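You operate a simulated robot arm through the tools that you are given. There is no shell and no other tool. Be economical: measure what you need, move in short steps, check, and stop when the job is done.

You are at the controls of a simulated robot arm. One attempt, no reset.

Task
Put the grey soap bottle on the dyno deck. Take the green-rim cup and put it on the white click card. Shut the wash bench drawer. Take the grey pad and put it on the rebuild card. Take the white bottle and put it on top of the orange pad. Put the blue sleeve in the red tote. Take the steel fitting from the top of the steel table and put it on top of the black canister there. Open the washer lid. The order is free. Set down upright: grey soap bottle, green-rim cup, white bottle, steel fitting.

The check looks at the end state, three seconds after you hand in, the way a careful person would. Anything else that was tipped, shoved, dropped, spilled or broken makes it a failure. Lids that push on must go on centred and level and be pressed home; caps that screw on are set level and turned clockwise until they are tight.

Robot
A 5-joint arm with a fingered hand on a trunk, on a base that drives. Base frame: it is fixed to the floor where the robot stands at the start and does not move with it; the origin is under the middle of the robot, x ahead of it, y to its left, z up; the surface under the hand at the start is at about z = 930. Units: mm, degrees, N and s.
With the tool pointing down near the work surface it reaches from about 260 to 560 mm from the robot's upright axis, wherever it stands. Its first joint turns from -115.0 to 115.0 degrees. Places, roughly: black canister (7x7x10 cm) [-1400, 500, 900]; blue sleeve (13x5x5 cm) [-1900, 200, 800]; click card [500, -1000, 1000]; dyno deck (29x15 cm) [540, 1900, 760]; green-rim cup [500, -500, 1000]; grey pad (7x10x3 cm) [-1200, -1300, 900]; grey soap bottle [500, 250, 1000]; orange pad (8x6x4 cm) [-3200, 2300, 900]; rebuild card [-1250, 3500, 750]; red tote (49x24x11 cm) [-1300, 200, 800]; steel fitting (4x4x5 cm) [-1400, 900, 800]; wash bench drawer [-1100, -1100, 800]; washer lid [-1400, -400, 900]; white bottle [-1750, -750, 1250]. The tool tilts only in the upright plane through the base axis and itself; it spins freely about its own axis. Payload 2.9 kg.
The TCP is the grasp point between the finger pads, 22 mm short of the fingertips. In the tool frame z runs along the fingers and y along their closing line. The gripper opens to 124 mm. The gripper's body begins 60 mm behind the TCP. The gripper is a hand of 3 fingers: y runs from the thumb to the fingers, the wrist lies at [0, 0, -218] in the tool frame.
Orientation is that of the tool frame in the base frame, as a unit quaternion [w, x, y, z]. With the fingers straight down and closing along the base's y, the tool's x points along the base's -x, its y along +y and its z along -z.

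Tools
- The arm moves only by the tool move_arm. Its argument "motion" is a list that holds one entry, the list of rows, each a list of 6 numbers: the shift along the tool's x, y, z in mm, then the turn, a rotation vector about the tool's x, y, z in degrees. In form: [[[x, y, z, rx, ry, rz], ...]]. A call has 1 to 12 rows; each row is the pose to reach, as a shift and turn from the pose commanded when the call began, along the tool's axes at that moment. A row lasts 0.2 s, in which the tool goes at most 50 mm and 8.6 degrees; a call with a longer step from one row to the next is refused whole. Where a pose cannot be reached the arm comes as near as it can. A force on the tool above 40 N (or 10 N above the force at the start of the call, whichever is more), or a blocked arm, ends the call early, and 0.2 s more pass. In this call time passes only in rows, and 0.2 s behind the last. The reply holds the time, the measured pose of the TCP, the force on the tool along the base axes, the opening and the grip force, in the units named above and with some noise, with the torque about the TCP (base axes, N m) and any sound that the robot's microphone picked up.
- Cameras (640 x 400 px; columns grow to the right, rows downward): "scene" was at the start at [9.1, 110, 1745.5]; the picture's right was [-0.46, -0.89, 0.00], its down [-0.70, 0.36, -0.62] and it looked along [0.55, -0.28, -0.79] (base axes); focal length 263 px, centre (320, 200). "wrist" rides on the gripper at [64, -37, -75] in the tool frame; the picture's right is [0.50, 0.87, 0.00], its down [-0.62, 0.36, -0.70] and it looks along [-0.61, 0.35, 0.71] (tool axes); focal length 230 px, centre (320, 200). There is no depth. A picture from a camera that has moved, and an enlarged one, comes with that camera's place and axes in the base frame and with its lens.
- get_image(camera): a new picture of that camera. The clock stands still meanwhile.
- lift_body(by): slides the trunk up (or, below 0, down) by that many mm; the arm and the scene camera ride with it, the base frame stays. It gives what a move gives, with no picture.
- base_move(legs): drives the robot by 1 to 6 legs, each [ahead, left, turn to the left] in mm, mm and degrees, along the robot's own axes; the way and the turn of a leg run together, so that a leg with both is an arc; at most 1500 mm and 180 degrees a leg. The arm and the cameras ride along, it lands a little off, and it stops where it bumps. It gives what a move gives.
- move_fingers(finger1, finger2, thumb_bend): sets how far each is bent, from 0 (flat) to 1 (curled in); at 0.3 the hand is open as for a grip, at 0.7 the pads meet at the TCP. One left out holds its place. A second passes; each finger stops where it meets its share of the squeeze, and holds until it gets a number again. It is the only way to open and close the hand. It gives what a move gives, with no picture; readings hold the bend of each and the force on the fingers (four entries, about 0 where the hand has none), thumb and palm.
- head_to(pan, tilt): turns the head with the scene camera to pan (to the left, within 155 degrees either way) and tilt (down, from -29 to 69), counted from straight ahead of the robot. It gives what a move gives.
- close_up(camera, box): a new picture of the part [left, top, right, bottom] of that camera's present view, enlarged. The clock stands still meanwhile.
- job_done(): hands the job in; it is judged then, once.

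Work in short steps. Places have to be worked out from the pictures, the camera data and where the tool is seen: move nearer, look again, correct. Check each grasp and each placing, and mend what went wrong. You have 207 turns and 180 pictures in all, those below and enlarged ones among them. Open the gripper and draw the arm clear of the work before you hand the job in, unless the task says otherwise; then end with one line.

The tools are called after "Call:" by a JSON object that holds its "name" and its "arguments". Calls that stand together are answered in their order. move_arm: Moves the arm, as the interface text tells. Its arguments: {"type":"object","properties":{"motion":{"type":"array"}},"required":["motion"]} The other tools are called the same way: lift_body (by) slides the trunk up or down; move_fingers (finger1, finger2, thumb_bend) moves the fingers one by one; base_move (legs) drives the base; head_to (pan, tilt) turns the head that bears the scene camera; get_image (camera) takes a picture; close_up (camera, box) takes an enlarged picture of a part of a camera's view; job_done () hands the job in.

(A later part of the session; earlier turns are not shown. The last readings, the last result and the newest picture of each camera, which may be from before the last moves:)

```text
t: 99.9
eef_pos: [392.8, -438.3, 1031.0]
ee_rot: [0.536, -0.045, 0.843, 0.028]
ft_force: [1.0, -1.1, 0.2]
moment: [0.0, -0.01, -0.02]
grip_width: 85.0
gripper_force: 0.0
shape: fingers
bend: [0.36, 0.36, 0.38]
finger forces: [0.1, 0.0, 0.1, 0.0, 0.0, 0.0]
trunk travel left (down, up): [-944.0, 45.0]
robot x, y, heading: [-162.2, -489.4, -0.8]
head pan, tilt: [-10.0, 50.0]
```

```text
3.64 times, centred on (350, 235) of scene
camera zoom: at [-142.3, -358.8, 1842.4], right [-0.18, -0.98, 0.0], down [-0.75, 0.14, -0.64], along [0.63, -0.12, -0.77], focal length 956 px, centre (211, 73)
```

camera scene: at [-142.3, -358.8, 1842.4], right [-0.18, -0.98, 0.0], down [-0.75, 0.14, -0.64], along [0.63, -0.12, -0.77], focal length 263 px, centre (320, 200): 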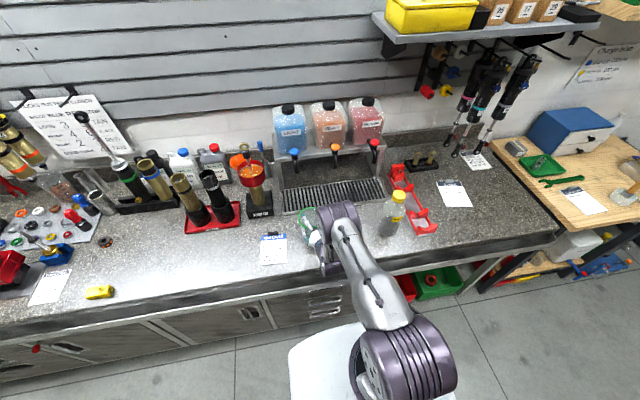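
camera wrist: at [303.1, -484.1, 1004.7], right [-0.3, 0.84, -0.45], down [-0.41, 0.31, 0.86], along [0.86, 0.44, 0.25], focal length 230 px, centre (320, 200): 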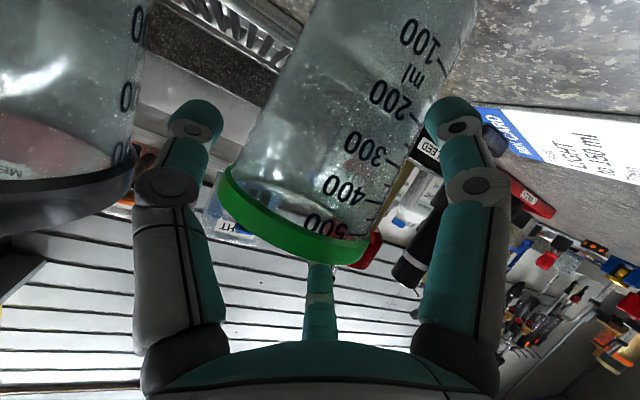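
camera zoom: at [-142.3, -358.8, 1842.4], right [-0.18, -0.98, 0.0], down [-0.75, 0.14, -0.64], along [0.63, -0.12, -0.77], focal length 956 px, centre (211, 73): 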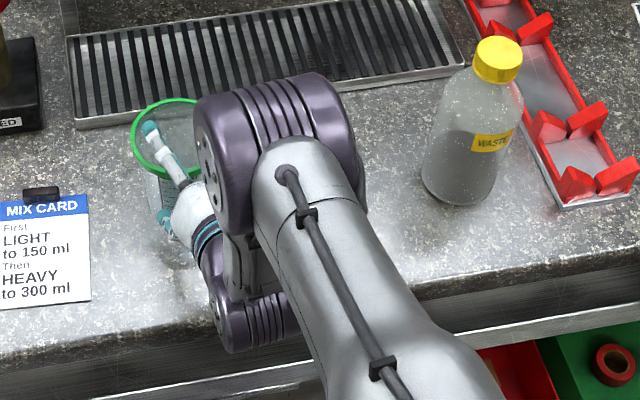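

By luck the hand straddles the cup with no contact: the forces are zero and the cup is upright. I lower 30 mm, ease in 20 mm, and grip.

Call:
{"name": "lift_body", "arguments": {"by": -30}}

Call:
{"name": "base_move", "arguments": {"legs": [[20, 2, 0]]}}

Call:
{"name": "get_image", "arguments": {"camera": "wrist"}}

```text
t: 100.7
eef_pos: [392.4, -437.7, 1003.5]
ee_rot: [0.538, -0.045, 0.841, 0.028]
ft_force: [-2.1, 0.1, 10.4]
moment: [0.3, 0.01, 0.0]
grip_width: 85.1
gripper_force: 5.1
shape: fingers
bend: [0.36, 0.29, 0.38]
finger forces: [0.0, 10.7, 0.0, 0.1, 0.0, 0.1]
trunk travel left (down, up): [-914.0, 76.0]
robot x, y, heading: [-162.9, -491.5, -0.4]
head pan, tilt: [-10.0, 50.0]
```

```text
t: 101.5
eef_pos: [411.1, -435.4, 1003.1]
ee_rot: [0.537, -0.045, 0.842, 0.028]
ft_force: [-0.7, 1.6, 11.2]
moment: [0.24, 0.06, 0.01]
grip_width: 85.3
gripper_force: 6.4
shape: fingers
bend: [0.36, 0.3, 0.38]
finger forces: [0.0, 11.7, 0.0, 0.0, 0.0, 0.0]
trunk travel left (down, up): [-914.0, 76.0]
robot x, y, heading: [-144.0, -486.6, -0.5]
head pan, tilt: [-10.0, 50.0]
```

```text
113 pictures are left
camera wrist: at [320.5, -482.0, 976.1], right [-0.3, 0.84, -0.45], down [-0.41, 0.31, 0.85], along [0.86, 0.44, 0.25], focal length 230 px, centre (320, 200)
```

wrist: 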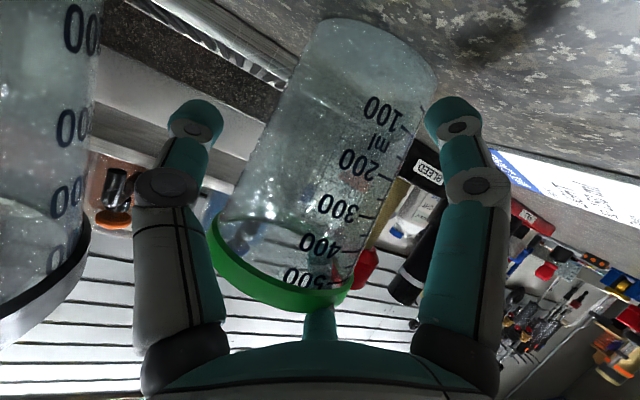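

The upper finger is resting on the rim (about 11 N), so this pose won't do. I lift off, back out, and will come from above instead.

Call:
{"name": "lift_body", "arguments": {"by": 40}}

Call:
{"name": "base_move", "arguments": {"legs": [[-160, -3, 0]]}}

Call:
{"name": "move_arm", "arguments": {"motion": [[[0, 0, -10, 0, 8, 0], [0, 0, -20, 0, 16, 0], [0, 0, -30, 0, 24, 0], [0, 0, -40, 0, 32, 0], [0, 0, -50, 0, 40, 0], [0, 0, -60, 0, 48, 0], [0, 0, -70, 0, 56, 0], [0, 0, -80, 0, 64, 0]]]}}

Call:
{"name": "get_image", "arguments": {"camera": "scene"}}

```text
t: 102.3
eef_pos: [414.1, -435.5, 1042.1]
ee_rot: [0.536, -0.045, 0.842, 0.029]
ft_force: [0.0, 0.1, 0.0]
moment: [0.0, 0.02, -0.02]
grip_width: 85.3
gripper_force: 0.0
shape: fingers
bend: [0.36, 0.36, 0.38]
finger forces: [0.0, 0.0, 0.0, 0.0, 0.1, 0.1]
trunk travel left (down, up): [-954.0, 35.0]
robot x, y, heading: [-141.9, -489.1, -0.6]
head pan, tilt: [-10.0, 50.0]
```

```text
t: 103.7
eef_pos: [258.1, -438.5, 1041.2]
ee_rot: [0.536, -0.044, 0.842, 0.028]
ft_force: [0.1, 1.0, 0.7]
moment: [0.0, 0.02, -0.02]
grip_width: 85.0
gripper_force: 0.0
shape: fingers
bend: [0.36, 0.36, 0.38]
finger forces: [0.0, 0.1, 0.1, 0.0, 0.1, 0.0]
trunk travel left (down, up): [-954.0, 35.0]
robot x, y, heading: [-302.2, -490.8, -0.5]
head pan, tilt: [-10.0, 50.0]
```

```text
t: 105.5
eef_pos: [183.2, -445.9, 1075.7]
ee_rot: [0.008, -0.053, 0.999, 0.0]
ft_force: [0.2, 0.9, 1.0]
moment: [0.02, -0.01, 0.01]
grip_width: 85.2
gripper_force: 0.1
shape: fingers
bend: [0.36, 0.36, 0.38]
finger forces: [0.1, 0.0, 0.0, 0.1, 0.1, 0.0]
trunk travel left (down, up): [-954.0, 35.0]
robot x, y, heading: [-300.0, -490.9, -0.5]
head pan, tilt: [-10.0, 50.0]
```

```text
112 pictures are left
camera scene: at [-280.4, -358.5, 1852.4], right [-0.18, -0.98, 0.0], down [-0.75, 0.14, -0.64], along [0.63, -0.12, -0.77], focal length 263 px, centre (320, 200)
```

scene: 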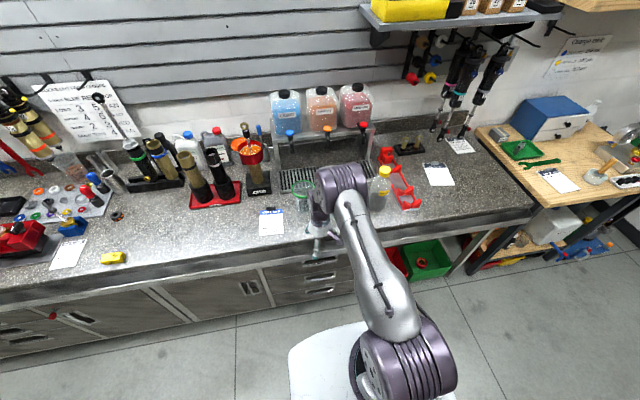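

I raise the hand, spin it so no finger points at the neighbouring cup, and drive forward to hover over the green-rim cup.

Call:
{"name": "move_arm", "arguments": {"motion": [[[0, 0, -10, 0, 0, -8], [0, 0, -20, 0, 0, -16], [0, 0, -30, 0, 0, -24], [0, 0, -40, 0, 0, -32], [0, 0, -50, 0, 0, -40], [0, 0, -60, 0, 0, -48], [0, 0, -70, 0, 0, -50]]]}}

Call:
{"name": "move_fingers", "arguments": {"finger1": 0.3, "finger2": 0.3, "thumb_bend": 0.3}}

Call:
{"name": "base_move", "arguments": {"legs": [[225, 8, 0]]}}

Call:
{"name": "get_image", "arguments": {"camera": "wrist"}}

Call:
{"name": "close_up", "arguments": {"camera": "scene", "box": [260, 180, 420, 290]}}

```text
t: 107.1
eef_pos: [181.6, -446.9, 1145.4]
ee_rot: [0.008, -0.47, 0.882, -0.003]
ft_force: [-0.4, -0.1, -0.3]
moment: [0.01, 0.0, -0.02]
grip_width: 85.0
gripper_force: 0.1
shape: fingers
bend: [0.36, 0.36, 0.38]
finger forces: [0.1, 0.1, 0.0, 0.1, 0.0, 0.0]
trunk travel left (down, up): [-954.0, 35.0]
robot x, y, heading: [-299.0, -492.0, -0.9]
head pan, tilt: [-10.0, 50.0]
```

```text
t: 108.1
eef_pos: [181.4, -444.7, 1146.7]
ee_rot: [0.008, -0.469, 0.883, -0.004]
ft_force: [0.8, 0.1, -0.1]
moment: [0.01, 0.01, 0.0]
grip_width: 103.3
gripper_force: 0.1
shape: fingers
bend: [0.3, 0.3, 0.3]
finger forces: [0.0, 0.0, 0.0, 0.0, 0.0, 0.0]
trunk travel left (down, up): [-954.0, 35.0]
robot x, y, heading: [-302.6, -488.7, -0.7]
head pan, tilt: [-10.0, 50.0]
```

```text
t: 109.9
eef_pos: [415.6, -437.6, 1144.8]
ee_rot: [0.009, -0.472, 0.881, -0.003]
ft_force: [-0.2, 0.3, -0.9]
moment: [0.0, -0.03, -0.03]
grip_width: 103.7
gripper_force: 0.1
shape: fingers
bend: [0.3, 0.3, 0.3]
finger forces: [0.0, 0.0, 0.0, 0.1, 0.1, 0.1]
trunk travel left (down, up): [-954.0, 35.0]
robot x, y, heading: [-68.1, -483.2, -0.3]
head pan, tilt: [-10.0, 50.0]
```

```text
111 pictures are left
camera wrist: at [408.9, -511.2, 1220.3], right [-1.0, 0.06, -0.02], down [0.03, 0.71, 0.7], along [0.06, 0.7, -0.71], focal length 230 px, centre (320, 200)
```

wrist: 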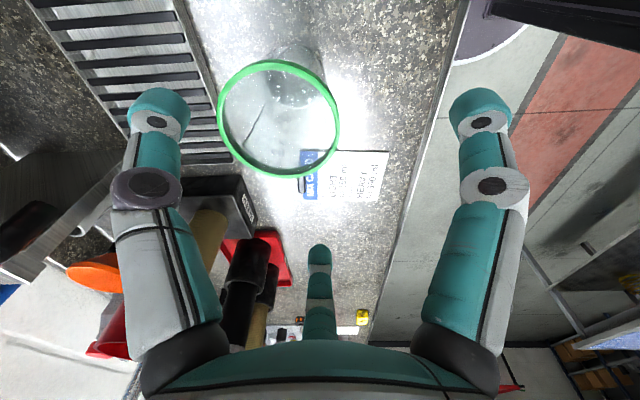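

```text
3.64 times, centred on (340, 235) of scene
camera zoom: at [-48.1, -352.5, 1852.4], right [-0.18, -0.98, 0.0], down [-0.75, 0.14, -0.64], along [0.63, -0.12, -0.77], focal length 956 px, centre (247, 73)
```

zoom: 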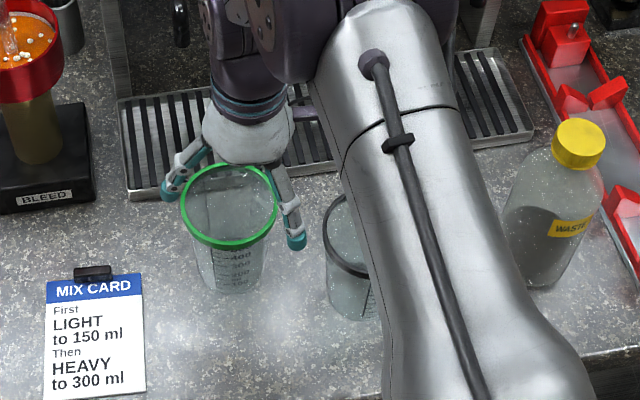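

The rim centre is at (449, -430, 1045), about 95 mm across, with the black cup 143 mm away. I centre over it and descend to grip below the rim.

Call:
{"name": "move_arm", "arguments": {"motion": [[[-13, -12, 10, 0, 0, 0], [-25, -23, 20, 0, 0, 0], [-25, -23, 60, 0, 0, 0], [-25, -23, 100, 0, 0, 0], [-25, -23, 138, 0, 0, 0]]]}}

Call:
{"name": "get_image", "arguments": {"camera": "wrist"}}

```text
t: 111.1
eef_pos: [450.9, -430.4, 1018.1]
ee_rot: [0.014, -0.472, 0.882, -0.006]
ft_force: [-2.4, 0.0, 21.2]
moment: [-0.01, 0.13, 0.01]
grip_width: 111.1
gripper_force: 15.9
shape: fingers
bend: [0.23, 0.24, 0.3]
finger forces: [13.7, 10.8, 0.0, 0.0, 8.0, 0.1]
trunk travel left (down, up): [-954.0, 35.0]
robot x, y, heading: [-66.4, -485.9, -0.5]
head pan, tilt: [-10.0, 50.0]
stopped in row 5: the force on the tool passed its limit at 60 N (the readings are from after the stop); the commanded pose is now the measured one
```

```text
109 pictures are left
camera wrist: at [443.8, -503.3, 1091.7], right [-1.0, 0.06, -0.03], down [0.02, 0.71, 0.7], along [0.07, 0.7, -0.71], focal length 230 px, centre (320, 200)
```

wrist: 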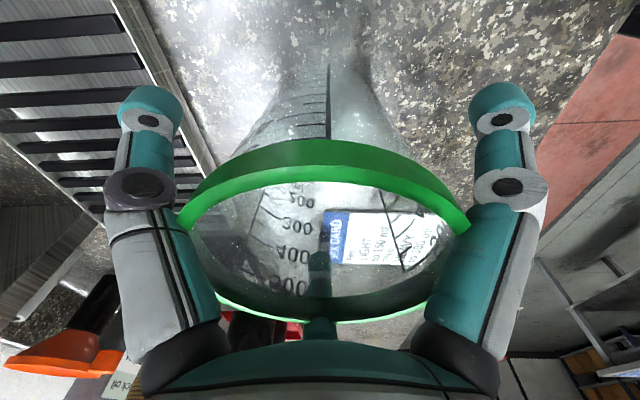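

The rim wedged against the finger bases because I went too deep, but it is well centred. I back up 15 mm and close on the wall just below the rim.

Call:
{"name": "move_arm", "arguments": {"motion": [[[0, 0, -8, 0, 0, 0], [0, 0, -15, 0, 0, 0]]]}}

Call:
{"name": "move_fingers", "arguments": {"finger1": 0.6, "finger2": 0.6, "thumb_bend": 0.6}}

Call:
{"name": "get_image", "arguments": {"camera": "wrist"}}

```text
t: 111.7
eef_pos: [452.5, -429.8, 1029.6]
ee_rot: [0.011, -0.472, 0.881, -0.005]
ft_force: [-0.1, -0.2, -0.2]
moment: [0.02, 0.03, -0.02]
grip_width: 104.4
gripper_force: 0.2
shape: fingers
bend: [0.3, 0.3, 0.3]
finger forces: [0.0, 0.0, 0.0, 0.0, 0.1, 0.1]
trunk travel left (down, up): [-954.0, 35.0]
robot x, y, heading: [-65.0, -485.5, -0.2]
head pan, tilt: [-10.0, 50.0]
```

```text
t: 112.7
eef_pos: [452.4, -429.4, 1030.2]
ee_rot: [0.013, -0.471, 0.882, -0.004]
ft_force: [2.7, -1.8, 9.1]
moment: [-0.11, -0.11, 0.03]
grip_width: 66.0
gripper_force: 34.7
shape: fingers
bend: [0.4, 0.4, 0.53]
finger forces: [17.9, 20.0, 0.1, 0.1, 32.1, 0.1]
trunk travel left (down, up): [-954.0, 35.0]
robot x, y, heading: [-67.1, -483.2, -0.3]
head pan, tilt: [-10.0, 50.0]
```

```text
108 pictures are left
camera wrist: at [446.0, -502.8, 1104.1], right [-1.0, 0.06, -0.03], down [0.03, 0.71, 0.7], along [0.06, 0.7, -0.71], focal length 230 px, centre (320, 200)
```

wrist: 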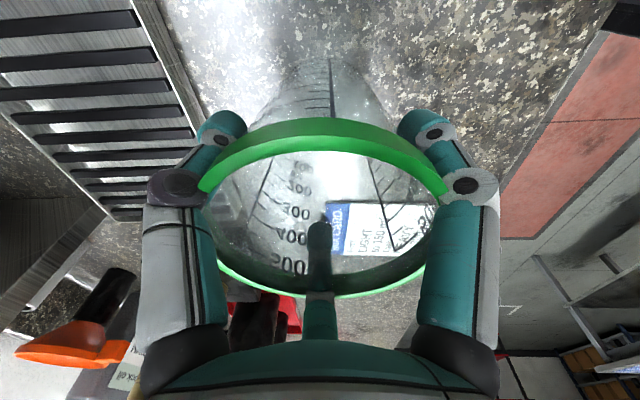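

The cup is held firmly under the rim. I lift, back away, and go to the click card area.

Call:
{"name": "lift_body", "arguments": {"by": 34}}

Call:
{"name": "move_arm", "arguments": {"motion": [[[0, 0, -20, 0, 0, 0], [0, 0, -40, 0, 0, 0]]]}}

Call:
{"name": "base_move", "arguments": {"legs": [[-280, 0, 0], [0, -600, 0]]}}

Call:
{"name": "get_image", "arguments": {"camera": "scene"}}

```text
t: 113.5
eef_pos: [452.5, -429.1, 1063.5]
ee_rot: [0.011, -0.472, 0.882, -0.004]
ft_force: [-0.5, 0.1, -0.7]
moment: [0.03, 0.02, 0.01]
grip_width: 65.5
gripper_force: 34.5
shape: fingers
bend: [0.4, 0.4, 0.52]
finger forces: [17.5, 19.9, 0.0, 0.1, 31.1, 0.0]
trunk travel left (down, up): [-988.0, 1.0]
robot x, y, heading: [-63.8, -485.8, -0.4]
head pan, tilt: [-10.0, 50.0]
```

```text
t: 114.1
eef_pos: [453.0, -427.7, 1103.9]
ee_rot: [0.011, -0.472, 0.882, -0.005]
ft_force: [1.2, 0.2, 0.3]
moment: [0.0, 0.03, -0.02]
grip_width: 65.2
gripper_force: 34.4
shape: fingers
bend: [0.4, 0.4, 0.52]
finger forces: [17.3, 19.9, 0.0, 0.0, 30.6, 0.1]
trunk travel left (down, up): [-988.0, 1.0]
robot x, y, heading: [-68.0, -481.5, -0.6]
head pan, tilt: [-10.0, 50.0]
```

```text
t: 119.0
eef_pos: [174.5, -1030.3, 1104.7]
ee_rot: [0.011, -0.472, 0.881, -0.005]
ft_force: [0.6, 0.7, -0.3]
moment: [-0.02, -0.01, 0.02]
grip_width: 65.4
gripper_force: 34.2
shape: fingers
bend: [0.4, 0.4, 0.52]
finger forces: [17.1, 20.0, 0.0, 0.0, 30.5, 0.0]
trunk travel left (down, up): [-988.0, 1.0]
robot x, y, heading: [-343.3, -1084.0, -0.3]
head pan, tilt: [-10.0, 50.0]
```

```text
107 pictures are left
camera scene: at [-325.3, -953.8, 1886.3], right [-0.18, -0.98, 0.0], down [-0.75, 0.14, -0.64], along [0.63, -0.12, -0.77], focal length 263 px, centre (320, 200)
```

scene: 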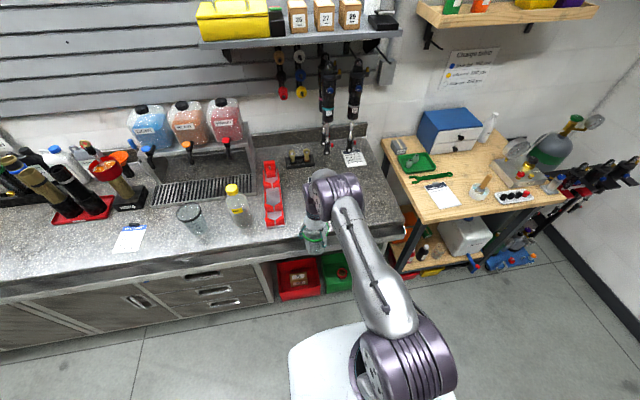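

The target card is hidden behind the arm; earlier views put it at about (532, -1112). I check the other cards' text and swing the base right for a clear view.

Call:
{"name": "base_move", "arguments": {"legs": [[0, -190, 0]]}}

Call:
{"name": "close_up", "arguments": {"camera": "scene", "box": [190, 120, 400, 260]}}

```text
t: 120.6
eef_pos: [173.0, -1225.8, 1103.5]
ee_rot: [0.011, -0.469, 0.883, -0.005]
ft_force: [-0.1, 0.3, 0.3]
moment: [-0.02, -0.03, -0.01]
grip_width: 65.2
gripper_force: 34.0
shape: fingers
bend: [0.4, 0.4, 0.52]
finger forces: [17.3, 20.1, 0.1, 0.0, 30.5, 0.0]
trunk travel left (down, up): [-988.0, 1.0]
robot x, y, heading: [-344.1, -1275.0, -0.7]
head pan, tilt: [-10.0, 50.0]
```

```text
2.86 times, centred on (295, 190) of scene
camera zoom: at [-326.4, -1146.0, 1886.2], right [-0.19, -0.98, 0.0], down [-0.75, 0.14, -0.64], along [0.63, -0.12, -0.77], focal length 752 px, centre (391, 229)
```

zoom: 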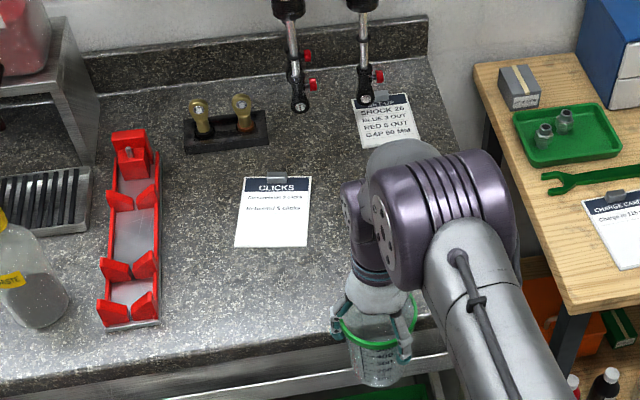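

The CLICKS card is centred near (522, -1108). I bring the cup over it.

Call:
{"name": "base_move", "arguments": {"legs": [[0, 120, 0], [343, 0, 0]]}}

Call:
{"name": "get_image", "arguments": {"camera": "wrist"}}

Call:
{"name": "close_up", "arguments": {"camera": "scene", "box": [210, 130, 410, 270]}}

```text
t: 123.7
eef_pos: [516.0, -1117.0, 1104.8]
ee_rot: [0.011, -0.466, 0.885, -0.005]
ft_force: [0.4, -0.1, -0.7]
moment: [0.0, 0.02, -0.01]
grip_width: 65.6
gripper_force: 33.4
shape: fingers
bend: [0.4, 0.4, 0.52]
finger forces: [17.2, 19.9, 0.1, 0.0, 30.5, 0.0]
trunk travel left (down, up): [-988.0, 1.0]
robot x, y, heading: [-3.5, -1167.2, -1.2]
head pan, tilt: [-10.0, 50.0]
```

```text
105 pictures are left
camera wrist: at [508.4, -1191.2, 1178.4], right [-1.0, 0.08, -0.03], down [0.04, 0.71, 0.7], along [0.07, 0.7, -0.71], focal length 230 px, centre (320, 200)
```

wrist: 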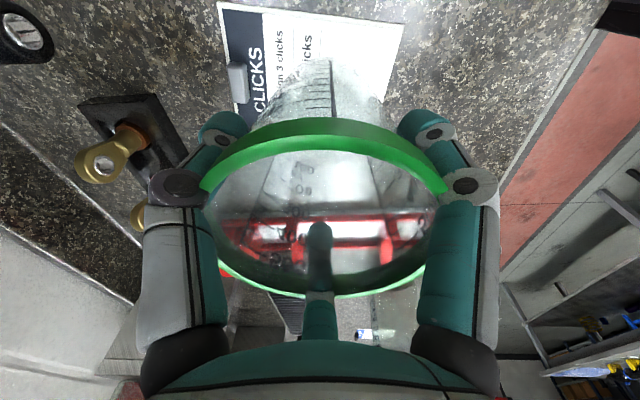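

```text
2.86 times, centred on (310, 200) of scene
camera zoom: at [17.5, -1035.4, 1886.4], right [-0.19, -0.98, 0.0], down [-0.75, 0.15, -0.64], along [0.63, -0.12, -0.77], focal length 752 px, centre (349, 200)
```

zoom: 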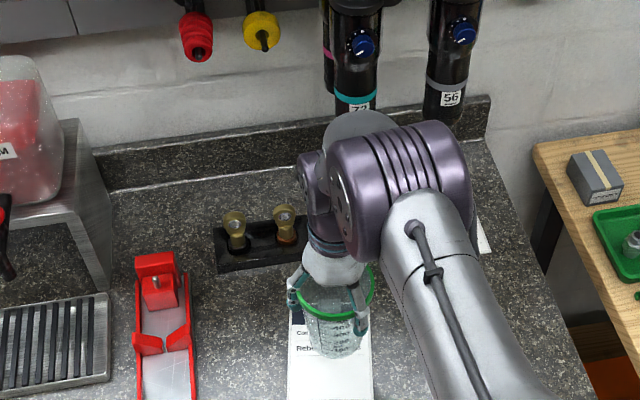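

The cup is within the card outline (card x 443–599, y -1167 to -1053). I lower it gently.

Call:
{"name": "move_arm", "arguments": {"motion": [[[0, 0, 30, 0, 0, 0], [0, 0, 60, 0, 0, 0], [0, 0, 69, 0, 0, 0]]]}}

Call:
{"name": "lift_body", "arguments": {"by": -4}}

```text
t: 124.5
eef_pos: [517.1, -1115.5, 1034.9]
ee_rot: [0.011, -0.466, 0.885, -0.005]
ft_force: [0.6, -0.7, -0.9]
moment: [0.01, -0.01, -0.01]
grip_width: 65.2
gripper_force: 33.5
shape: fingers
bend: [0.4, 0.4, 0.52]
finger forces: [16.9, 20.0, 0.0, 0.0, 29.7, 0.0]
trunk travel left (down, up): [-988.0, 1.0]
robot x, y, heading: [-1.8, -1168.0, -1.2]
head pan, tilt: [-10.0, 50.0]
```

```text
t: 125.0
eef_pos: [516.2, -1116.0, 1034.3]
ee_rot: [0.012, -0.466, 0.885, -0.006]
ft_force: [-0.5, 0.8, 16.3]
moment: [-0.25, -0.03, -0.03]
grip_width: 65.4
gripper_force: 34.3
shape: fingers
bend: [0.4, 0.39, 0.53]
finger forces: [18.6, 20.8, 0.0, 0.1, 29.4, 0.0]
trunk travel left (down, up): [-984.0, 5.0]
robot x, y, heading: [-3.3, -1165.6, -1.1]
head pan, tilt: [-10.0, 50.0]
```

Contact. I ease up slightly, open the hand, and rise clear.

Call:
{"name": "lift_body", "arguments": {"by": 3}}

Call:
{"name": "move_fingers", "arguments": {"finger1": 0.3, "finger2": 0.3, "thumb_bend": 0.3}}

Call:
{"name": "move_arm", "arguments": {"motion": [[[0, 0, -40, 0, 0, 0], [0, 0, -80, 0, 0, 0], [0, 0, -120, 0, 0, 0]]]}}

Call:
{"name": "base_move", "arguments": {"legs": [[-400, 0, 0]]}}

Call:
{"name": "get_image", "arguments": {"camera": "scene"}}

```text
t: 125.5
eef_pos: [516.2, -1114.7, 1035.3]
ee_rot: [0.01, -0.466, 0.885, -0.004]
ft_force: [0.0, -0.3, 0.2]
moment: [0.0, -0.01, 0.04]
grip_width: 65.1
gripper_force: 32.5
shape: fingers
bend: [0.4, 0.39, 0.52]
finger forces: [16.1, 19.4, 0.1, 0.1, 28.9, 0.0]
trunk travel left (down, up): [-988.0, 2.0]
robot x, y, heading: [2.0, -1164.0, -1.1]
head pan, tilt: [-10.0, 50.0]
```

```text
t: 126.5
eef_pos: [517.5, -1115.7, 1034.2]
ee_rot: [0.011, -0.466, 0.885, -0.004]
ft_force: [-0.1, 0.3, 0.9]
moment: [-0.02, -0.01, 0.02]
grip_width: 103.7
gripper_force: 0.1
shape: fingers
bend: [0.3, 0.3, 0.3]
finger forces: [0.0, 0.1, 0.0, 0.0, 0.0, 0.1]
trunk travel left (down, up): [-988.0, 2.0]
robot x, y, heading: [-2.1, -1167.0, -0.7]
head pan, tilt: [-10.0, 50.0]
```

```text
t: 127.3
eef_pos: [515.4, -1117.3, 1155.9]
ee_rot: [0.012, -0.466, 0.885, -0.004]
ft_force: [0.1, 0.0, -0.5]
moment: [0.0, 0.02, 0.03]
grip_width: 103.5
gripper_force: 0.2
shape: fingers
bend: [0.3, 0.3, 0.3]
finger forces: [0.0, 0.0, 0.1, 0.0, 0.0, 0.1]
trunk travel left (down, up): [-988.0, 2.0]
robot x, y, heading: [-0.9, -1168.2, -1.3]
head pan, tilt: [-10.0, 50.0]
```

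```text
t: 129.8
eef_pos: [117.1, -1106.9, 1154.2]
ee_rot: [0.011, -0.471, 0.882, -0.004]
ft_force: [0.8, 0.6, -1.0]
moment: [0.0, -0.01, -0.01]
grip_width: 103.6
gripper_force: 0.1
shape: fingers
bend: [0.3, 0.3, 0.3]
finger forces: [0.1, 0.1, 0.0, 0.0, 0.0, 0.0]
trunk travel left (down, up): [-988.0, 2.0]
robot x, y, heading: [-400.7, -1160.6, -0.5]
head pan, tilt: [-10.0, 50.0]
```

```text
103 pictures are left
camera scene: at [-380.3, -1029.6, 1885.3], right [-0.18, -0.98, 0.0], down [-0.75, 0.14, -0.64], along [0.63, -0.12, -0.77], focal length 263 px, centre (320, 200)
```

scene: 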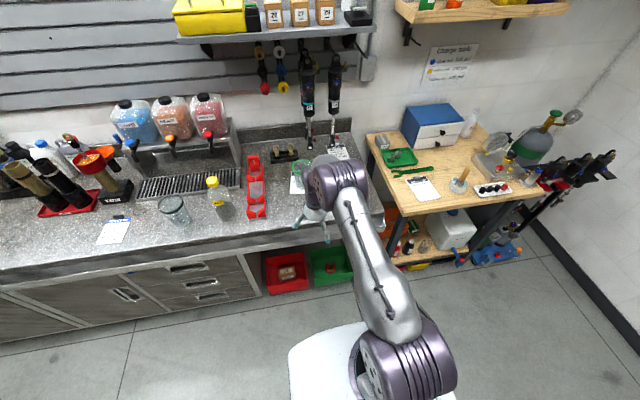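

The cup stands upright on the CLICKS card. I retract the arm, reset the spin, and turn round to the wash bench.

Call:
{"name": "move_arm", "arguments": {"motion": [[[16, 24, 0, 0, 0, 8], [32, 48, 0, 0, 0, 16], [48, 72, 0, 0, 0, 24], [64, 96, 0, 0, 0, 32], [80, 120, 0, 0, 0, 40], [96, 144, 0, 0, 0, 48], [110, 166, 0, 0, 0, 56]]]}}

Call:
{"name": "base_move", "arguments": {"legs": [[0, 0, 180]]}}

Call:
{"name": "head_to", "arguments": {"pan": 0, "tilt": 35}}

Call:
{"name": "get_image", "arguments": {"camera": "scene"}}

```text
t: 131.4
eef_pos: [-83.7, -1105.8, 1148.2]
ee_rot: [0.012, 0.0, 1.0, 0.003]
ft_force: [-0.5, 0.1, 0.2]
moment: [-0.03, 0.0, 0.01]
grip_width: 103.4
gripper_force: 0.1
shape: fingers
bend: [0.3, 0.3, 0.3]
finger forces: [0.0, 0.0, 0.1, 0.0, 0.1, 0.0]
trunk travel left (down, up): [-988.0, 2.0]
robot x, y, heading: [-403.8, -1158.6, -0.5]
head pan, tilt: [-10.0, 50.0]
```

```text
t: 139.4
eef_pos: [-712.6, -1243.3, 1148.6]
ee_rot: [0.002, 0.999, 0.047, -0.012]
ft_force: [0.3, -0.7, -0.6]
moment: [-0.01, 0.04, -0.03]
grip_width: 103.7
gripper_force: 0.1
shape: fingers
bend: [0.3, 0.3, 0.3]
finger forces: [0.0, 0.0, 0.0, 0.1, 0.1, 0.0]
trunk travel left (down, up): [-988.0, 2.0]
robot x, y, heading: [-403.0, -1165.2, -175.3]
head pan, tilt: [-10.0, 50.0]
```

```text
t: 140.1
eef_pos: [-712.2, -1243.7, 1149.8]
ee_rot: [0.004, 0.999, 0.047, -0.012]
ft_force: [1.0, -1.1, -0.2]
moment: [-0.04, 0.01, -0.02]
grip_width: 103.4
gripper_force: 0.0
shape: fingers
bend: [0.3, 0.3, 0.3]
finger forces: [0.0, 0.0, 0.1, 0.0, 0.0, 0.1]
trunk travel left (down, up): [-988.0, 2.0]
robot x, y, heading: [-400.0, -1157.4, -175.6]
head pan, tilt: [0.0, 35.0]
```

```text
102 pictures are left
camera scene: at [-414.9, -1307.7, 1907.0], right [-0.08, 1.0, 0.0], down [0.57, 0.05, -0.82], along [-0.82, -0.07, -0.57], focal length 263 px, centre (320, 200)
```

scene: 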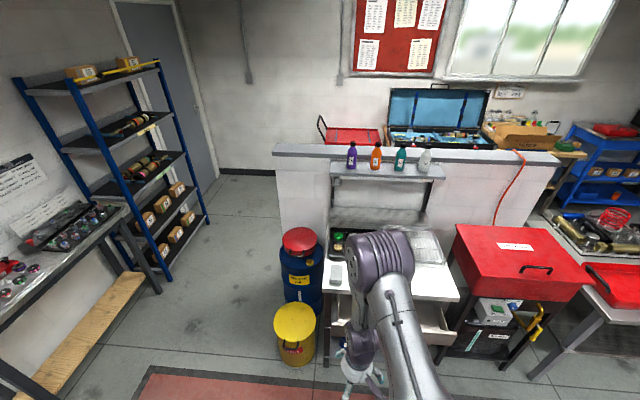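

The wash bench is ahead: grey pad on its left, the open drawer, four bottles on the upper shelf, and the red washer to the right. I zoom on the bench.

Call:
{"name": "close_up", "arguments": {"camera": "scene", "box": [310, 220, 480, 370]}}

Call:
{"name": "close_up", "arguments": {"camera": "scene", "box": [310, 130, 450, 210]}}

```text
2.67 times, centred on (395, 295) of scene
camera zoom: at [-414.9, -1307.7, 1907.0], right [-0.08, 1.0, 0.0], down [0.57, 0.05, -0.82], along [-0.82, -0.07, -0.57], focal length 701 px, centre (120, -53)
```

zoom: 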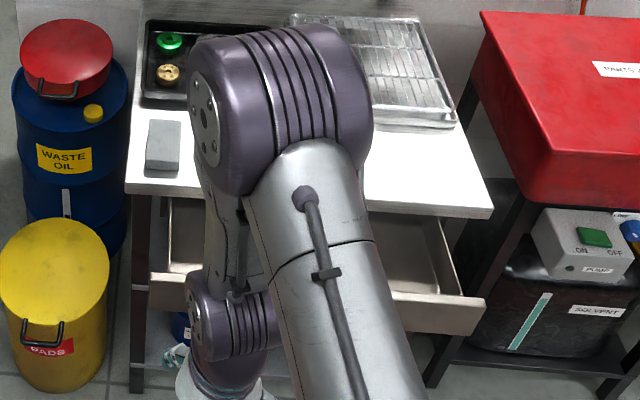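

```text
4.57 times, centred on (380, 170) of scene
camera zoom: at [-414.9, -1307.7, 1907.0], right [-0.08, 1.0, 0.0], down [0.57, 0.05, -0.82], along [-0.82, -0.07, -0.57], focal length 1202 px, centre (46, 337)
```

zoom: 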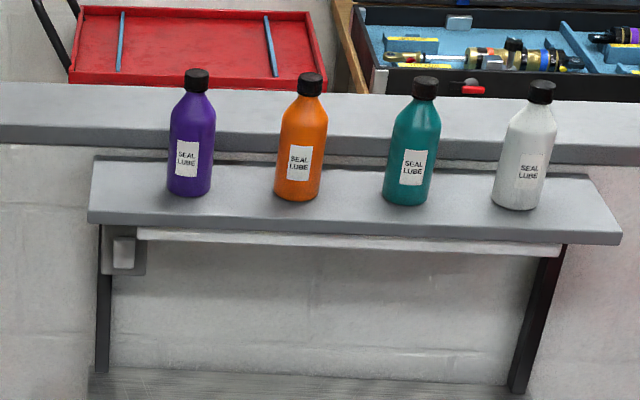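

The drawer sticks out to x≈-1033, y -1312 to -796, and the bench front is at about -1160. I make a fist, point the tool forward, and line up with the drawer's middle.

Call:
{"name": "move_fingers", "arguments": {"finger1": 0.75, "finger2": 0.75, "thumb_bend": 0.75}}

Call:
{"name": "move_arm", "arguments": {"motion": [[[-13, -8, 0, 0, -8, 0], [-27, -16, 0, 0, -16, 0], [-40, -24, 0, 0, -24, 0], [-54, -32, 0, 0, -32, 0], [-68, -40, 0, 0, -40, 0], [-82, -48, 0, 0, -48, 0], [-95, -56, 0, 0, -56, 0], [-108, -64, 0, 0, -64, 0], [-122, -72, 0, 0, -72, 0], [-136, -79, 0, 0, -79, 0], [-150, -85, 0, 0, -85, 0]]]}}

Call:
{"name": "base_move", "arguments": {"legs": [[0, 0, -4.4], [0, -77, 0]]}}

Call:
{"name": "lift_body", "arguments": {"by": -320}}

Call:
{"name": "get_image", "arguments": {"camera": "scene"}}

```text
t: 141.1
eef_pos: [-711.5, -1243.5, 1150.0]
ee_rot: [0.004, 0.999, 0.047, -0.012]
ft_force: [0.5, -0.1, 1.2]
moment: [0.01, -0.02, -0.02]
grip_width: 0.0
gripper_force: 0.0
shape: fingers
bend: [0.73, 0.73, 0.72]
finger forces: [0.0, 0.1, 0.0, 0.1, 0.1, 0.0]
trunk travel left (down, up): [-988.0, 2.0]
robot x, y, heading: [-404.3, -1160.9, -175.3]
head pan, tilt: [0.0, 35.0]
```

```text
t: 143.5
eef_pos: [-884.3, -1201.7, 1149.6]
ee_rot: [0.031, 0.728, 0.029, -0.684]
ft_force: [-0.2, 0.6, 0.1]
moment: [-0.01, -0.02, -0.02]
grip_width: 0.0
gripper_force: 0.1
shape: fingers
bend: [0.73, 0.73, 0.72]
finger forces: [0.1, 0.0, 0.0, 0.0, 0.1, 0.0]
out of reach, approached as far as the arm can: row 1, 2, 3, 4, 5, 8, 9, 10, 11
trunk travel left (down, up): [-988.0, 2.0]
robot x, y, heading: [-399.7, -1161.0, -175.1]
head pan, tilt: [0.0, 35.0]
```

```text
t: 145.1
eef_pos: [-886.2, -1092.8, 1149.5]
ee_rot: [0.005, 0.729, 0.003, -0.684]
ft_force: [-0.1, -1.2, 0.9]
moment: [-0.03, 0.0, 0.01]
grip_width: 0.2
gripper_force: 0.0
shape: fingers
bend: [0.73, 0.73, 0.72]
finger forces: [0.0, 0.1, 0.0, 0.1, 0.0, 0.0]
trunk travel left (down, up): [-988.0, 2.0]
robot x, y, heading: [-401.0, -1084.9, -179.7]
head pan, tilt: [0.0, 35.0]
```

```text
t: 148.2
eef_pos: [-886.1, -1090.6, 829.0]
ee_rot: [0.004, 0.729, 0.001, -0.685]
ft_force: [-1.0, -0.2, -1.0]
moment: [-0.01, 0.02, -0.02]
grip_width: 0.0
gripper_force: 0.3
shape: fingers
bend: [0.73, 0.73, 0.72]
finger forces: [0.1, 0.0, 0.0, 0.0, 0.0, 0.0]
trunk travel left (down, up): [-668.0, 322.0]
robot x, y, heading: [-403.0, -1087.7, -179.6]
head pan, tilt: [0.0, 35.0]
```

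```text
99 pictures are left
camera scene: at [-426.4, -1230.7, 1587.1], right [-0.01, 1.0, 0.0], down [0.57, 0.0, -0.82], along [-0.82, -0.01, -0.57], focal length 263 px, centre (320, 200)
```

scene: 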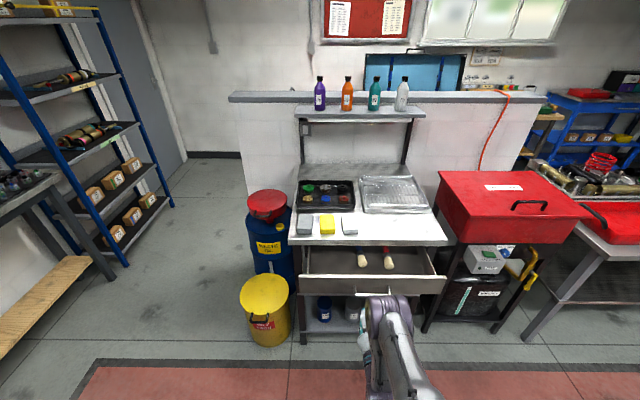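

Clear view now: grey, yellow and white pads on the bench top, with the drawer front spanning about z 705–805 at x≈-1062. I lower to z≈760, shift to its middle, and approach.

Call:
{"name": "lift_body", "arguments": {"by": -70}}

Call:
{"name": "base_move", "arguments": {"legs": [[0, -42, 0], [150, 0, 0]]}}

Call:
{"name": "get_image", "arguments": {"camera": "scene"}}

```text
t: 149.3
eef_pos: [-886.0, -1090.4, 759.8]
ee_rot: [0.005, 0.729, 0.002, -0.685]
ft_force: [-0.3, -0.6, -0.4]
moment: [-0.02, 0.0, -0.02]
grip_width: 0.0
gripper_force: 0.1
shape: fingers
bend: [0.73, 0.73, 0.72]
finger forces: [0.1, 0.0, 0.0, 0.1, 0.0, 0.0]
trunk travel left (down, up): [-598.0, 392.0]
robot x, y, heading: [-407.5, -1085.7, -179.5]
head pan, tilt: [0.0, 35.0]
```

```text
t: 151.2
eef_pos: [-1039.6, -1051.8, 758.5]
ee_rot: [0.006, 0.73, 0.003, -0.683]
ft_force: [-0.1, -0.3, 0.6]
moment: [0.01, -0.01, 0.01]
grip_width: 0.0
gripper_force: 0.1
shape: fingers
bend: [0.73, 0.73, 0.72]
finger forces: [0.0, 0.1, 0.0, 0.1, 0.1, 0.1]
trunk travel left (down, up): [-598.0, 392.0]
robot x, y, heading: [-553.9, -1042.9, -179.3]
head pan, tilt: [0.0, 35.0]
```

```text
98 pictures are left
camera scene: at [-578.3, -1190.1, 1517.1], right [-0.01, 1.0, 0.0], down [0.57, 0.01, -0.82], along [-0.82, -0.01, -0.57], focal length 263 px, centre (320, 200)
```

scene: 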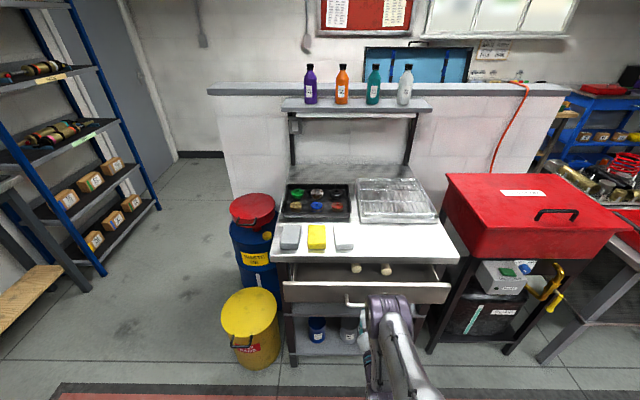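

No contact yet. I push on in steps.

Call:
{"name": "base_move", "arguments": {"legs": [[60, 0, 0]]}}

Call:
{"name": "get_image", "arguments": {"camera": "scene"}}

```text
t: 152.1
eef_pos: [-1097.5, -1051.8, 758.2]
ee_rot: [0.006, 0.73, 0.003, -0.684]
ft_force: [0.6, 0.3, -0.1]
moment: [-0.03, 0.04, 0.01]
grip_width: 0.0
gripper_force: 0.1
shape: fingers
bend: [0.73, 0.73, 0.72]
finger forces: [0.1, 0.1, 0.0, 0.0, 0.1, 0.1]
trunk travel left (down, up): [-598.0, 392.0]
robot x, y, heading: [-612.7, -1047.4, -179.4]
head pan, tilt: [0.0, 35.0]
```

```text
97 pictures are left
camera scene: at [-637.3, -1190.7, 1517.1], right [-0.01, 1.0, 0.0], down [0.57, 0.01, -0.82], along [-0.82, -0.01, -0.57], focal length 263 px, centre (320, 200)
```

scene: 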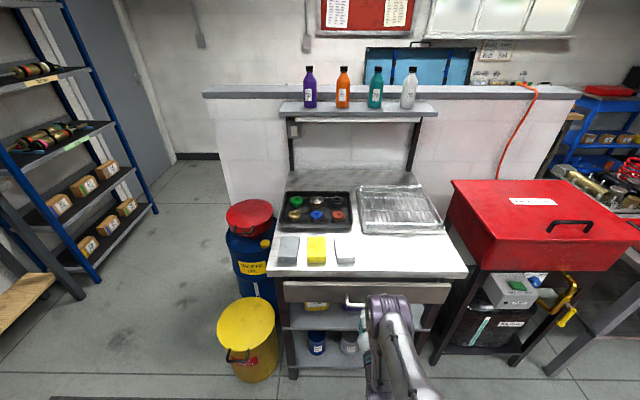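

The drawer is moving in and is nearly shut. I push in small steps until it resists.

Call:
{"name": "base_move", "arguments": {"legs": [[15, 0, 0]]}}

Call:
{"name": "base_move", "arguments": {"legs": [[12, 0, 0]]}}

Call:
{"name": "close_up", "arguments": {"camera": "scene", "box": [250, 230, 480, 380]}}

```text
t: 152.9
eef_pos: [-1112.8, -1052.0, 759.2]
ee_rot: [0.005, 0.73, 0.002, -0.684]
ft_force: [-0.2, 0.3, 0.0]
moment: [-0.03, 0.01, 0.02]
grip_width: 0.0
gripper_force: 0.1
shape: fingers
bend: [0.73, 0.73, 0.72]
finger forces: [0.0, 0.0, 0.0, 0.0, 0.0, 0.0]
trunk travel left (down, up): [-598.0, 392.0]
robot x, y, heading: [-626.0, -1043.2, -179.2]
head pan, tilt: [0.0, 35.0]
```

```text
t: 153.7
eef_pos: [-1123.2, -1052.1, 759.6]
ee_rot: [0.006, 0.729, 0.003, -0.684]
ft_force: [-0.2, -0.4, 0.6]
moment: [0.0, -0.01, -0.01]
grip_width: 0.0
gripper_force: 0.0
shape: fingers
bend: [0.73, 0.73, 0.72]
finger forces: [0.0, 0.0, 0.0, 0.0, 0.1, 0.1]
trunk travel left (down, up): [-598.0, 392.0]
robot x, y, heading: [-638.6, -1045.1, -179.4]
head pan, tilt: [0.0, 35.0]
```

```text
2.67 times, centred on (365, 305) of scene
camera zoom: at [-663.6, -1191.0, 1517.1], right [-0.01, 1.0, 0.0], down [0.57, 0.01, -0.82], along [-0.82, -0.01, -0.57], focal length 701 px, centre (200, -80)
```

zoom: 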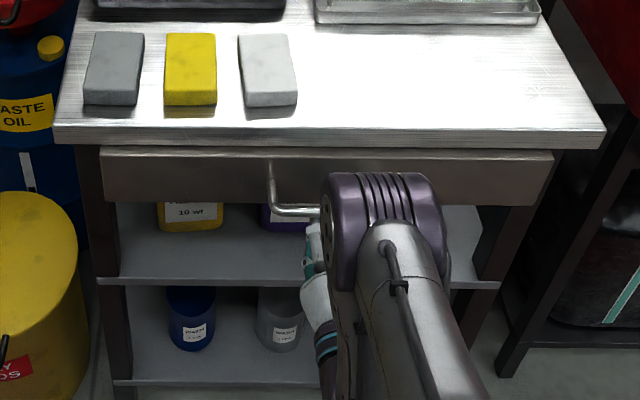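

The drawer front looks flush with the bench edge. I push a little more to feel the stop and be sure it is fully shut.

Call:
{"name": "base_move", "arguments": {"legs": [[14, 0, 0]]}}

Call:
{"name": "base_move", "arguments": {"legs": [[12, 0, 0]]}}

```text
t: 154.4
eef_pos: [-1137.8, -1051.5, 760.0]
ee_rot: [0.005, 0.73, 0.002, -0.684]
ft_force: [-0.3, -0.2, -0.6]
moment: [-0.01, 0.01, -0.04]
grip_width: 0.3
gripper_force: 0.0
shape: fingers
bend: [0.73, 0.73, 0.72]
finger forces: [0.0, 0.1, 0.0, 0.0, 0.0, 0.0]
trunk travel left (down, up): [-598.0, 392.0]
robot x, y, heading: [-650.6, -1045.8, -179.3]
head pan, tilt: [0.0, 35.0]
```

```text
t: 155.2
eef_pos: [-1149.6, -1051.1, 759.8]
ee_rot: [0.006, 0.729, 0.003, -0.685]
ft_force: [-0.2, -0.6, 0.4]
moment: [-0.01, 0.01, 0.02]
grip_width: 0.0
gripper_force: 0.1
shape: fingers
bend: [0.73, 0.73, 0.72]
finger forces: [0.0, 0.0, 0.1, 0.1, 0.0, 0.0]
trunk travel left (down, up): [-598.0, 392.0]
robot x, y, heading: [-668.5, -1049.3, -179.5]
head pan, tilt: [0.0, 35.0]
```

The fist has slid just under the drawer. I back out, raise to z≈812, and press the front/handle properly to confirm it is home.

Call:
{"name": "base_move", "arguments": {"legs": [[-110, 0, 0]]}}

Call:
{"name": "lift_body", "arguments": {"by": 52}}

Call:
{"name": "base_move", "arguments": {"legs": [[50, 0, 0]]}}

Call:
{"name": "base_move", "arguments": {"legs": [[25, 0, 0]]}}

```text
t: 156.4
eef_pos: [-1039.5, -1049.7, 761.0]
ee_rot: [0.005, 0.728, 0.002, -0.686]
ft_force: [1.1, 0.6, 0.6]
moment: [0.02, -0.01, 0.02]
grip_width: 0.0
gripper_force: 0.1
shape: fingers
bend: [0.73, 0.73, 0.72]
finger forces: [0.1, 0.0, 0.0, 0.0, 0.0, 0.1]
trunk travel left (down, up): [-598.0, 392.0]
robot x, y, heading: [-553.3, -1044.6, -179.8]
head pan, tilt: [0.0, 35.0]
```

```text
t: 157.3
eef_pos: [-1039.6, -1049.7, 812.0]
ee_rot: [0.005, 0.73, 0.001, -0.683]
ft_force: [-0.2, -0.1, 0.3]
moment: [-0.02, 0.03, 0.01]
grip_width: 0.0
gripper_force: 0.0
shape: fingers
bend: [0.73, 0.73, 0.72]
finger forces: [0.1, 0.0, 0.0, 0.0, 0.0, 0.0]
trunk travel left (down, up): [-650.0, 340.0]
robot x, y, heading: [-552.2, -1044.8, -179.7]
head pan, tilt: [0.0, 35.0]
```

```text
t: 158.2
eef_pos: [-1091.0, -1049.3, 810.0]
ee_rot: [0.006, 0.729, 0.003, -0.684]
ft_force: [-0.8, 0.9, -0.3]
moment: [0.01, 0.01, 0.0]
grip_width: 0.0
gripper_force: 0.1
shape: fingers
bend: [0.73, 0.73, 0.72]
finger forces: [0.0, 0.1, 0.1, 0.0, 0.1, 0.1]
trunk travel left (down, up): [-650.0, 340.0]
robot x, y, heading: [-604.1, -1043.3, -179.4]
head pan, tilt: [0.0, 35.0]
```

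```text
t: 159.0
eef_pos: [-1115.4, -1050.1, 810.3]
ee_rot: [0.004, 0.73, 0.001, -0.684]
ft_force: [0.3, -0.3, -0.3]
moment: [0.03, 0.01, -0.05]
grip_width: 0.0
gripper_force: 0.0
shape: fingers
bend: [0.73, 0.73, 0.72]
finger forces: [0.0, 0.0, 0.0, 0.1, 0.1, 0.1]
trunk travel left (down, up): [-650.0, 340.0]
robot x, y, heading: [-626.4, -1047.7, -179.6]
head pan, tilt: [0.0, 35.0]
```

Call:
{"name": "base_move", "arguments": {"legs": [[15, 0, 0]]}}

Call:
{"name": "base_move", "arguments": {"legs": [[10, 0, 0]]}}

Call:
{"name": "close_up", "arguments": {"camera": "scene", "box": [250, 230, 480, 380]}}

```text
t: 159.8
eef_pos: [-1129.3, -1049.8, 812.2]
ee_rot: [0.005, 0.729, 0.002, -0.685]
ft_force: [4.0, 0.6, 4.3]
moment: [0.0, 0.01, -0.01]
grip_width: 0.4
gripper_force: 6.5
shape: fingers
bend: [0.75, 0.73, 0.72]
finger forces: [14.2, 0.0, 0.0, 0.0, 0.1, 0.0]
trunk travel left (down, up): [-650.0, 340.0]
robot x, y, heading: [-645.3, -1045.8, -179.8]
head pan, tilt: [0.0, 35.0]
```

```text
t: 160.6
eef_pos: [-1135.3, -1049.1, 814.1]
ee_rot: [0.004, 0.728, 0.001, -0.685]
ft_force: [30.3, -1.7, 9.6]
moment: [-0.08, -0.3, 0.17]
grip_width: 0.3
gripper_force: 22.8
shape: fingers
bend: [0.76, 0.73, 0.72]
finger forces: [44.8, 0.0, 0.0, 0.0, 0.0, 0.0]
trunk travel left (down, up): [-650.0, 340.0]
robot x, y, heading: [-656.3, -1042.5, -179.7]
head pan, tilt: [0.0, 35.0]
```

```text
2.67 times, centred on (365, 305) of scene
camera zoom: at [-671.2, -1191.1, 1569.3], right [-0.01, 1.0, 0.0], down [0.57, 0.0, -0.82], along [-0.82, -0.01, -0.57], focal length 701 px, centre (200, -80)
```

zoom: 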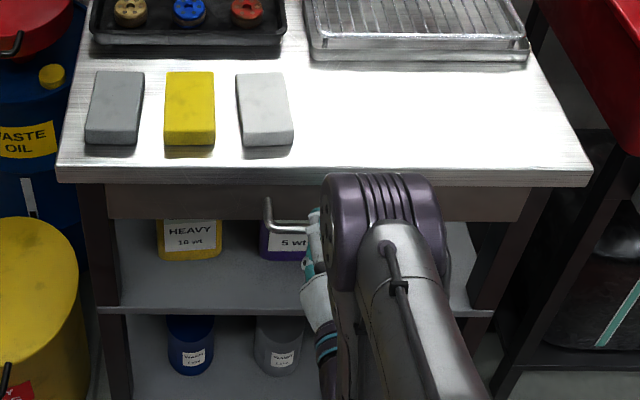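

The drawer hit a firm 30 N stop, so it is shut. Next the grey pad at about (-1228, -1300). I back off, set the tool vertical with the thumb partly bent (the yellow pad is only about 26 mm away), and move above it.

Call:
{"name": "base_move", "arguments": {"legs": [[-250, 0, 0]]}}

Call:
{"name": "move_arm", "arguments": {"motion": [[[0, 0, 0, 0, 8, 0], [0, 0, 0, 0, 16, 0], [0, 0, 0, 0, 24, 0], [0, 0, 0, 0, 32, 0], [0, 0, 0, 0, 40, 0], [0, 0, 0, 0, 48, 0], [0, 0, 0, 0, 56, 0], [0, 0, 0, 0, 64, 0], [0, 0, 0, 0, 72, 0], [0, 0, 0, 0, 80, 0], [0, 0, 0, 0, 86.5, 0]]]}}

Call:
{"name": "lift_body", "arguments": {"by": 200}}

Call:
{"name": "move_fingers", "arguments": {"finger1": 0.3, "finger2": 0.3, "thumb_bend": 0.43}}

Call:
{"name": "base_move", "arguments": {"legs": [[0, 250, -0.4], [330, 0, 0]]}}

Call:
{"name": "get_image", "arguments": {"camera": "wrist"}}

```text
t: 162.4
eef_pos: [-888.6, -1049.0, 811.3]
ee_rot: [0.006, 0.729, 0.003, -0.685]
ft_force: [-0.5, 0.3, -0.1]
moment: [-0.03, 0.02, -0.01]
grip_width: 0.0
gripper_force: 0.1
shape: fingers
bend: [0.74, 0.73, 0.72]
finger forces: [0.0, 0.0, 0.0, 0.1, 0.0, 0.0]
trunk travel left (down, up): [-650.0, 340.0]
robot x, y, heading: [-403.2, -1044.3, -179.4]
head pan, tilt: [0.0, 35.0]
```

```text
t: 164.8
eef_pos: [-888.7, -1051.0, 811.3]
ee_rot: [0.0, 1.0, 0.007, 0.001]
ft_force: [-0.2, -0.7, 0.5]
moment: [-0.01, 0.02, 0.01]
grip_width: 0.0
gripper_force: 0.0
shape: fingers
bend: [0.74, 0.73, 0.72]
finger forces: [0.0, 0.1, 0.1, 0.0, 0.0, 0.0]
trunk travel left (down, up): [-650.0, 340.0]
robot x, y, heading: [-404.6, -1044.0, -179.3]
head pan, tilt: [0.0, 35.0]
```

```text
t: 166.9
eef_pos: [-889.2, -1049.1, 1012.4]
ee_rot: [0.001, 1.0, 0.007, 0.003]
ft_force: [-0.3, 0.5, -0.2]
moment: [-0.04, 0.0, 0.0]
grip_width: 0.0
gripper_force: 0.1
shape: fingers
bend: [0.74, 0.73, 0.72]
finger forces: [0.0, 0.0, 0.0, 0.0, 0.0, 0.0]
trunk travel left (down, up): [-850.0, 140.0]
robot x, y, heading: [-402.9, -1043.8, -179.2]
head pan, tilt: [0.0, 35.0]
```

```text
t: 167.9
eef_pos: [-889.7, -1050.4, 1011.8]
ee_rot: [0.0, 1.0, 0.007, 0.001]
ft_force: [0.8, 0.2, -0.4]
moment: [-0.02, 0.02, 0.01]
grip_width: 86.8
gripper_force: 0.1
shape: fingers
bend: [0.3, 0.3, 0.43]
finger forces: [0.1, 0.0, 0.1, 0.0, 0.0, 0.0]
trunk travel left (down, up): [-850.0, 140.0]
robot x, y, heading: [-405.3, -1041.6, -179.5]
head pan, tilt: [0.0, 35.0]
```

```text
t: 171.5
eef_pos: [-1212.2, -1292.2, 1011.1]
ee_rot: [-0.001, 1.0, -0.002, 0.002]
ft_force: [0.9, -0.6, -0.4]
moment: [-0.01, -0.02, -0.02]
grip_width: 86.8
gripper_force: 0.1
shape: fingers
bend: [0.3, 0.3, 0.43]
finger forces: [0.1, 0.0, 0.0, 0.1, 0.1, 0.0]
trunk travel left (down, up): [-850.0, 140.0]
robot x, y, heading: [-727.8, -1293.0, 179.6]
head pan, tilt: [0.0, 35.0]
```

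```text
94 pictures are left
camera wrist: at [-1148.8, -1255.8, 1086.3], right [0.5, -0.87, 0.0], down [-0.62, -0.35, 0.7], along [-0.61, -0.35, -0.71], focal length 230 px, centre (320, 200)
```

wrist: 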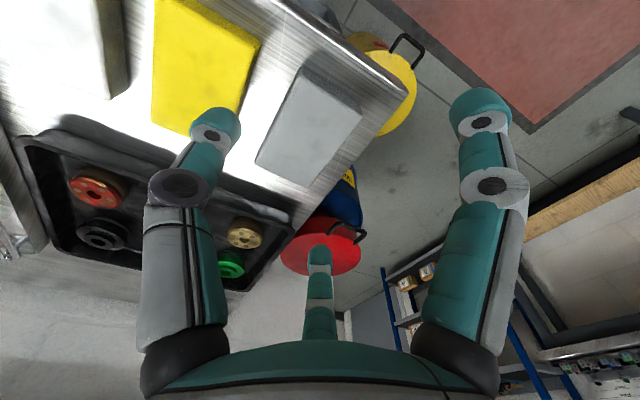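

The pad centre is near (-1248, -1298), with a clear gap for the thumb beside the yellow pad. I shift over it and descend part-way.

Call:
{"name": "move_arm", "arguments": {"motion": [[[-18, 3, 0, 0, 0, 0], [-36, 6, 0, 0, 0, 0], [-36, 6, 40, 0, 0, 0], [-36, 6, 80, 0, 0, 0], [-36, 6, 108, 0, 0, 0]]]}}

Call:
{"name": "get_image", "arguments": {"camera": "wrist"}}

Call:
{"name": "get_image", "arguments": {"camera": "scene"}}

```text
t: 172.7
eef_pos: [-1248.3, -1299.7, 907.2]
ee_rot: [0.0, 1.0, 0.0, -0.002]
ft_force: [-4.3, -0.9, 13.8]
moment: [0.72, 0.18, 0.28]
grip_width: 88.1
gripper_force: 6.5
shape: fingers
bend: [0.3, 0.3, 0.43]
finger forces: [0.0, 0.0, 0.0, 0.0, 13.8, 0.0]
trunk travel left (down, up): [-850.0, 140.0]
robot x, y, heading: [-723.9, -1295.4, 179.9]
head pan, tilt: [0.0, 35.0]
```

```text
93 pictures are left
camera wrist: at [-1183.7, -1261.7, 980.7], right [0.5, -0.87, 0.0], down [-0.61, -0.36, 0.7], along [-0.61, -0.35, -0.71], focal length 230 px, centre (320, 200)
```

wrist: 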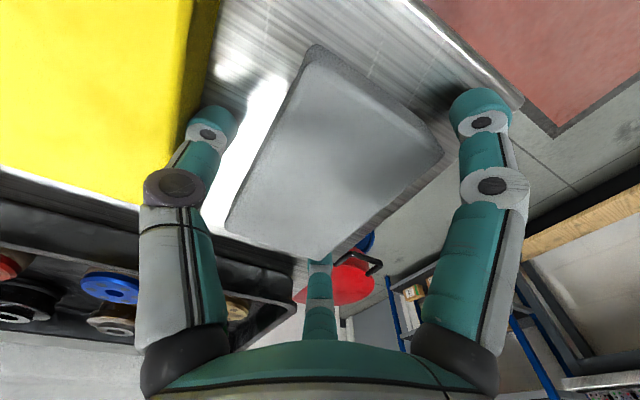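

```text
92 pictures are left
camera scene: at [-750.1, -1440.6, 1769.5], right [0.01, 1.0, 0.0], down [0.57, 0.0, -0.82], along [-0.82, 0.0, -0.57], focal length 263 px, centre (320, 200)
```

scene: 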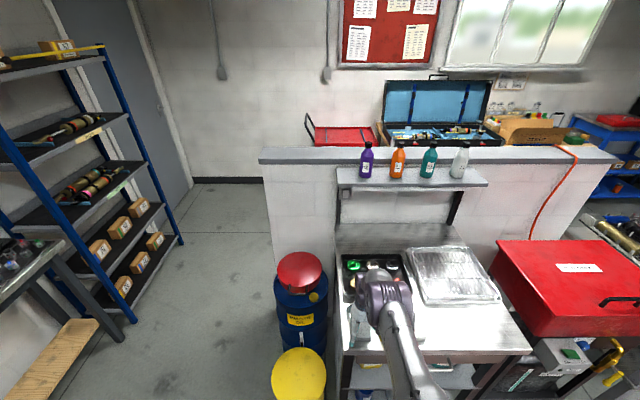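

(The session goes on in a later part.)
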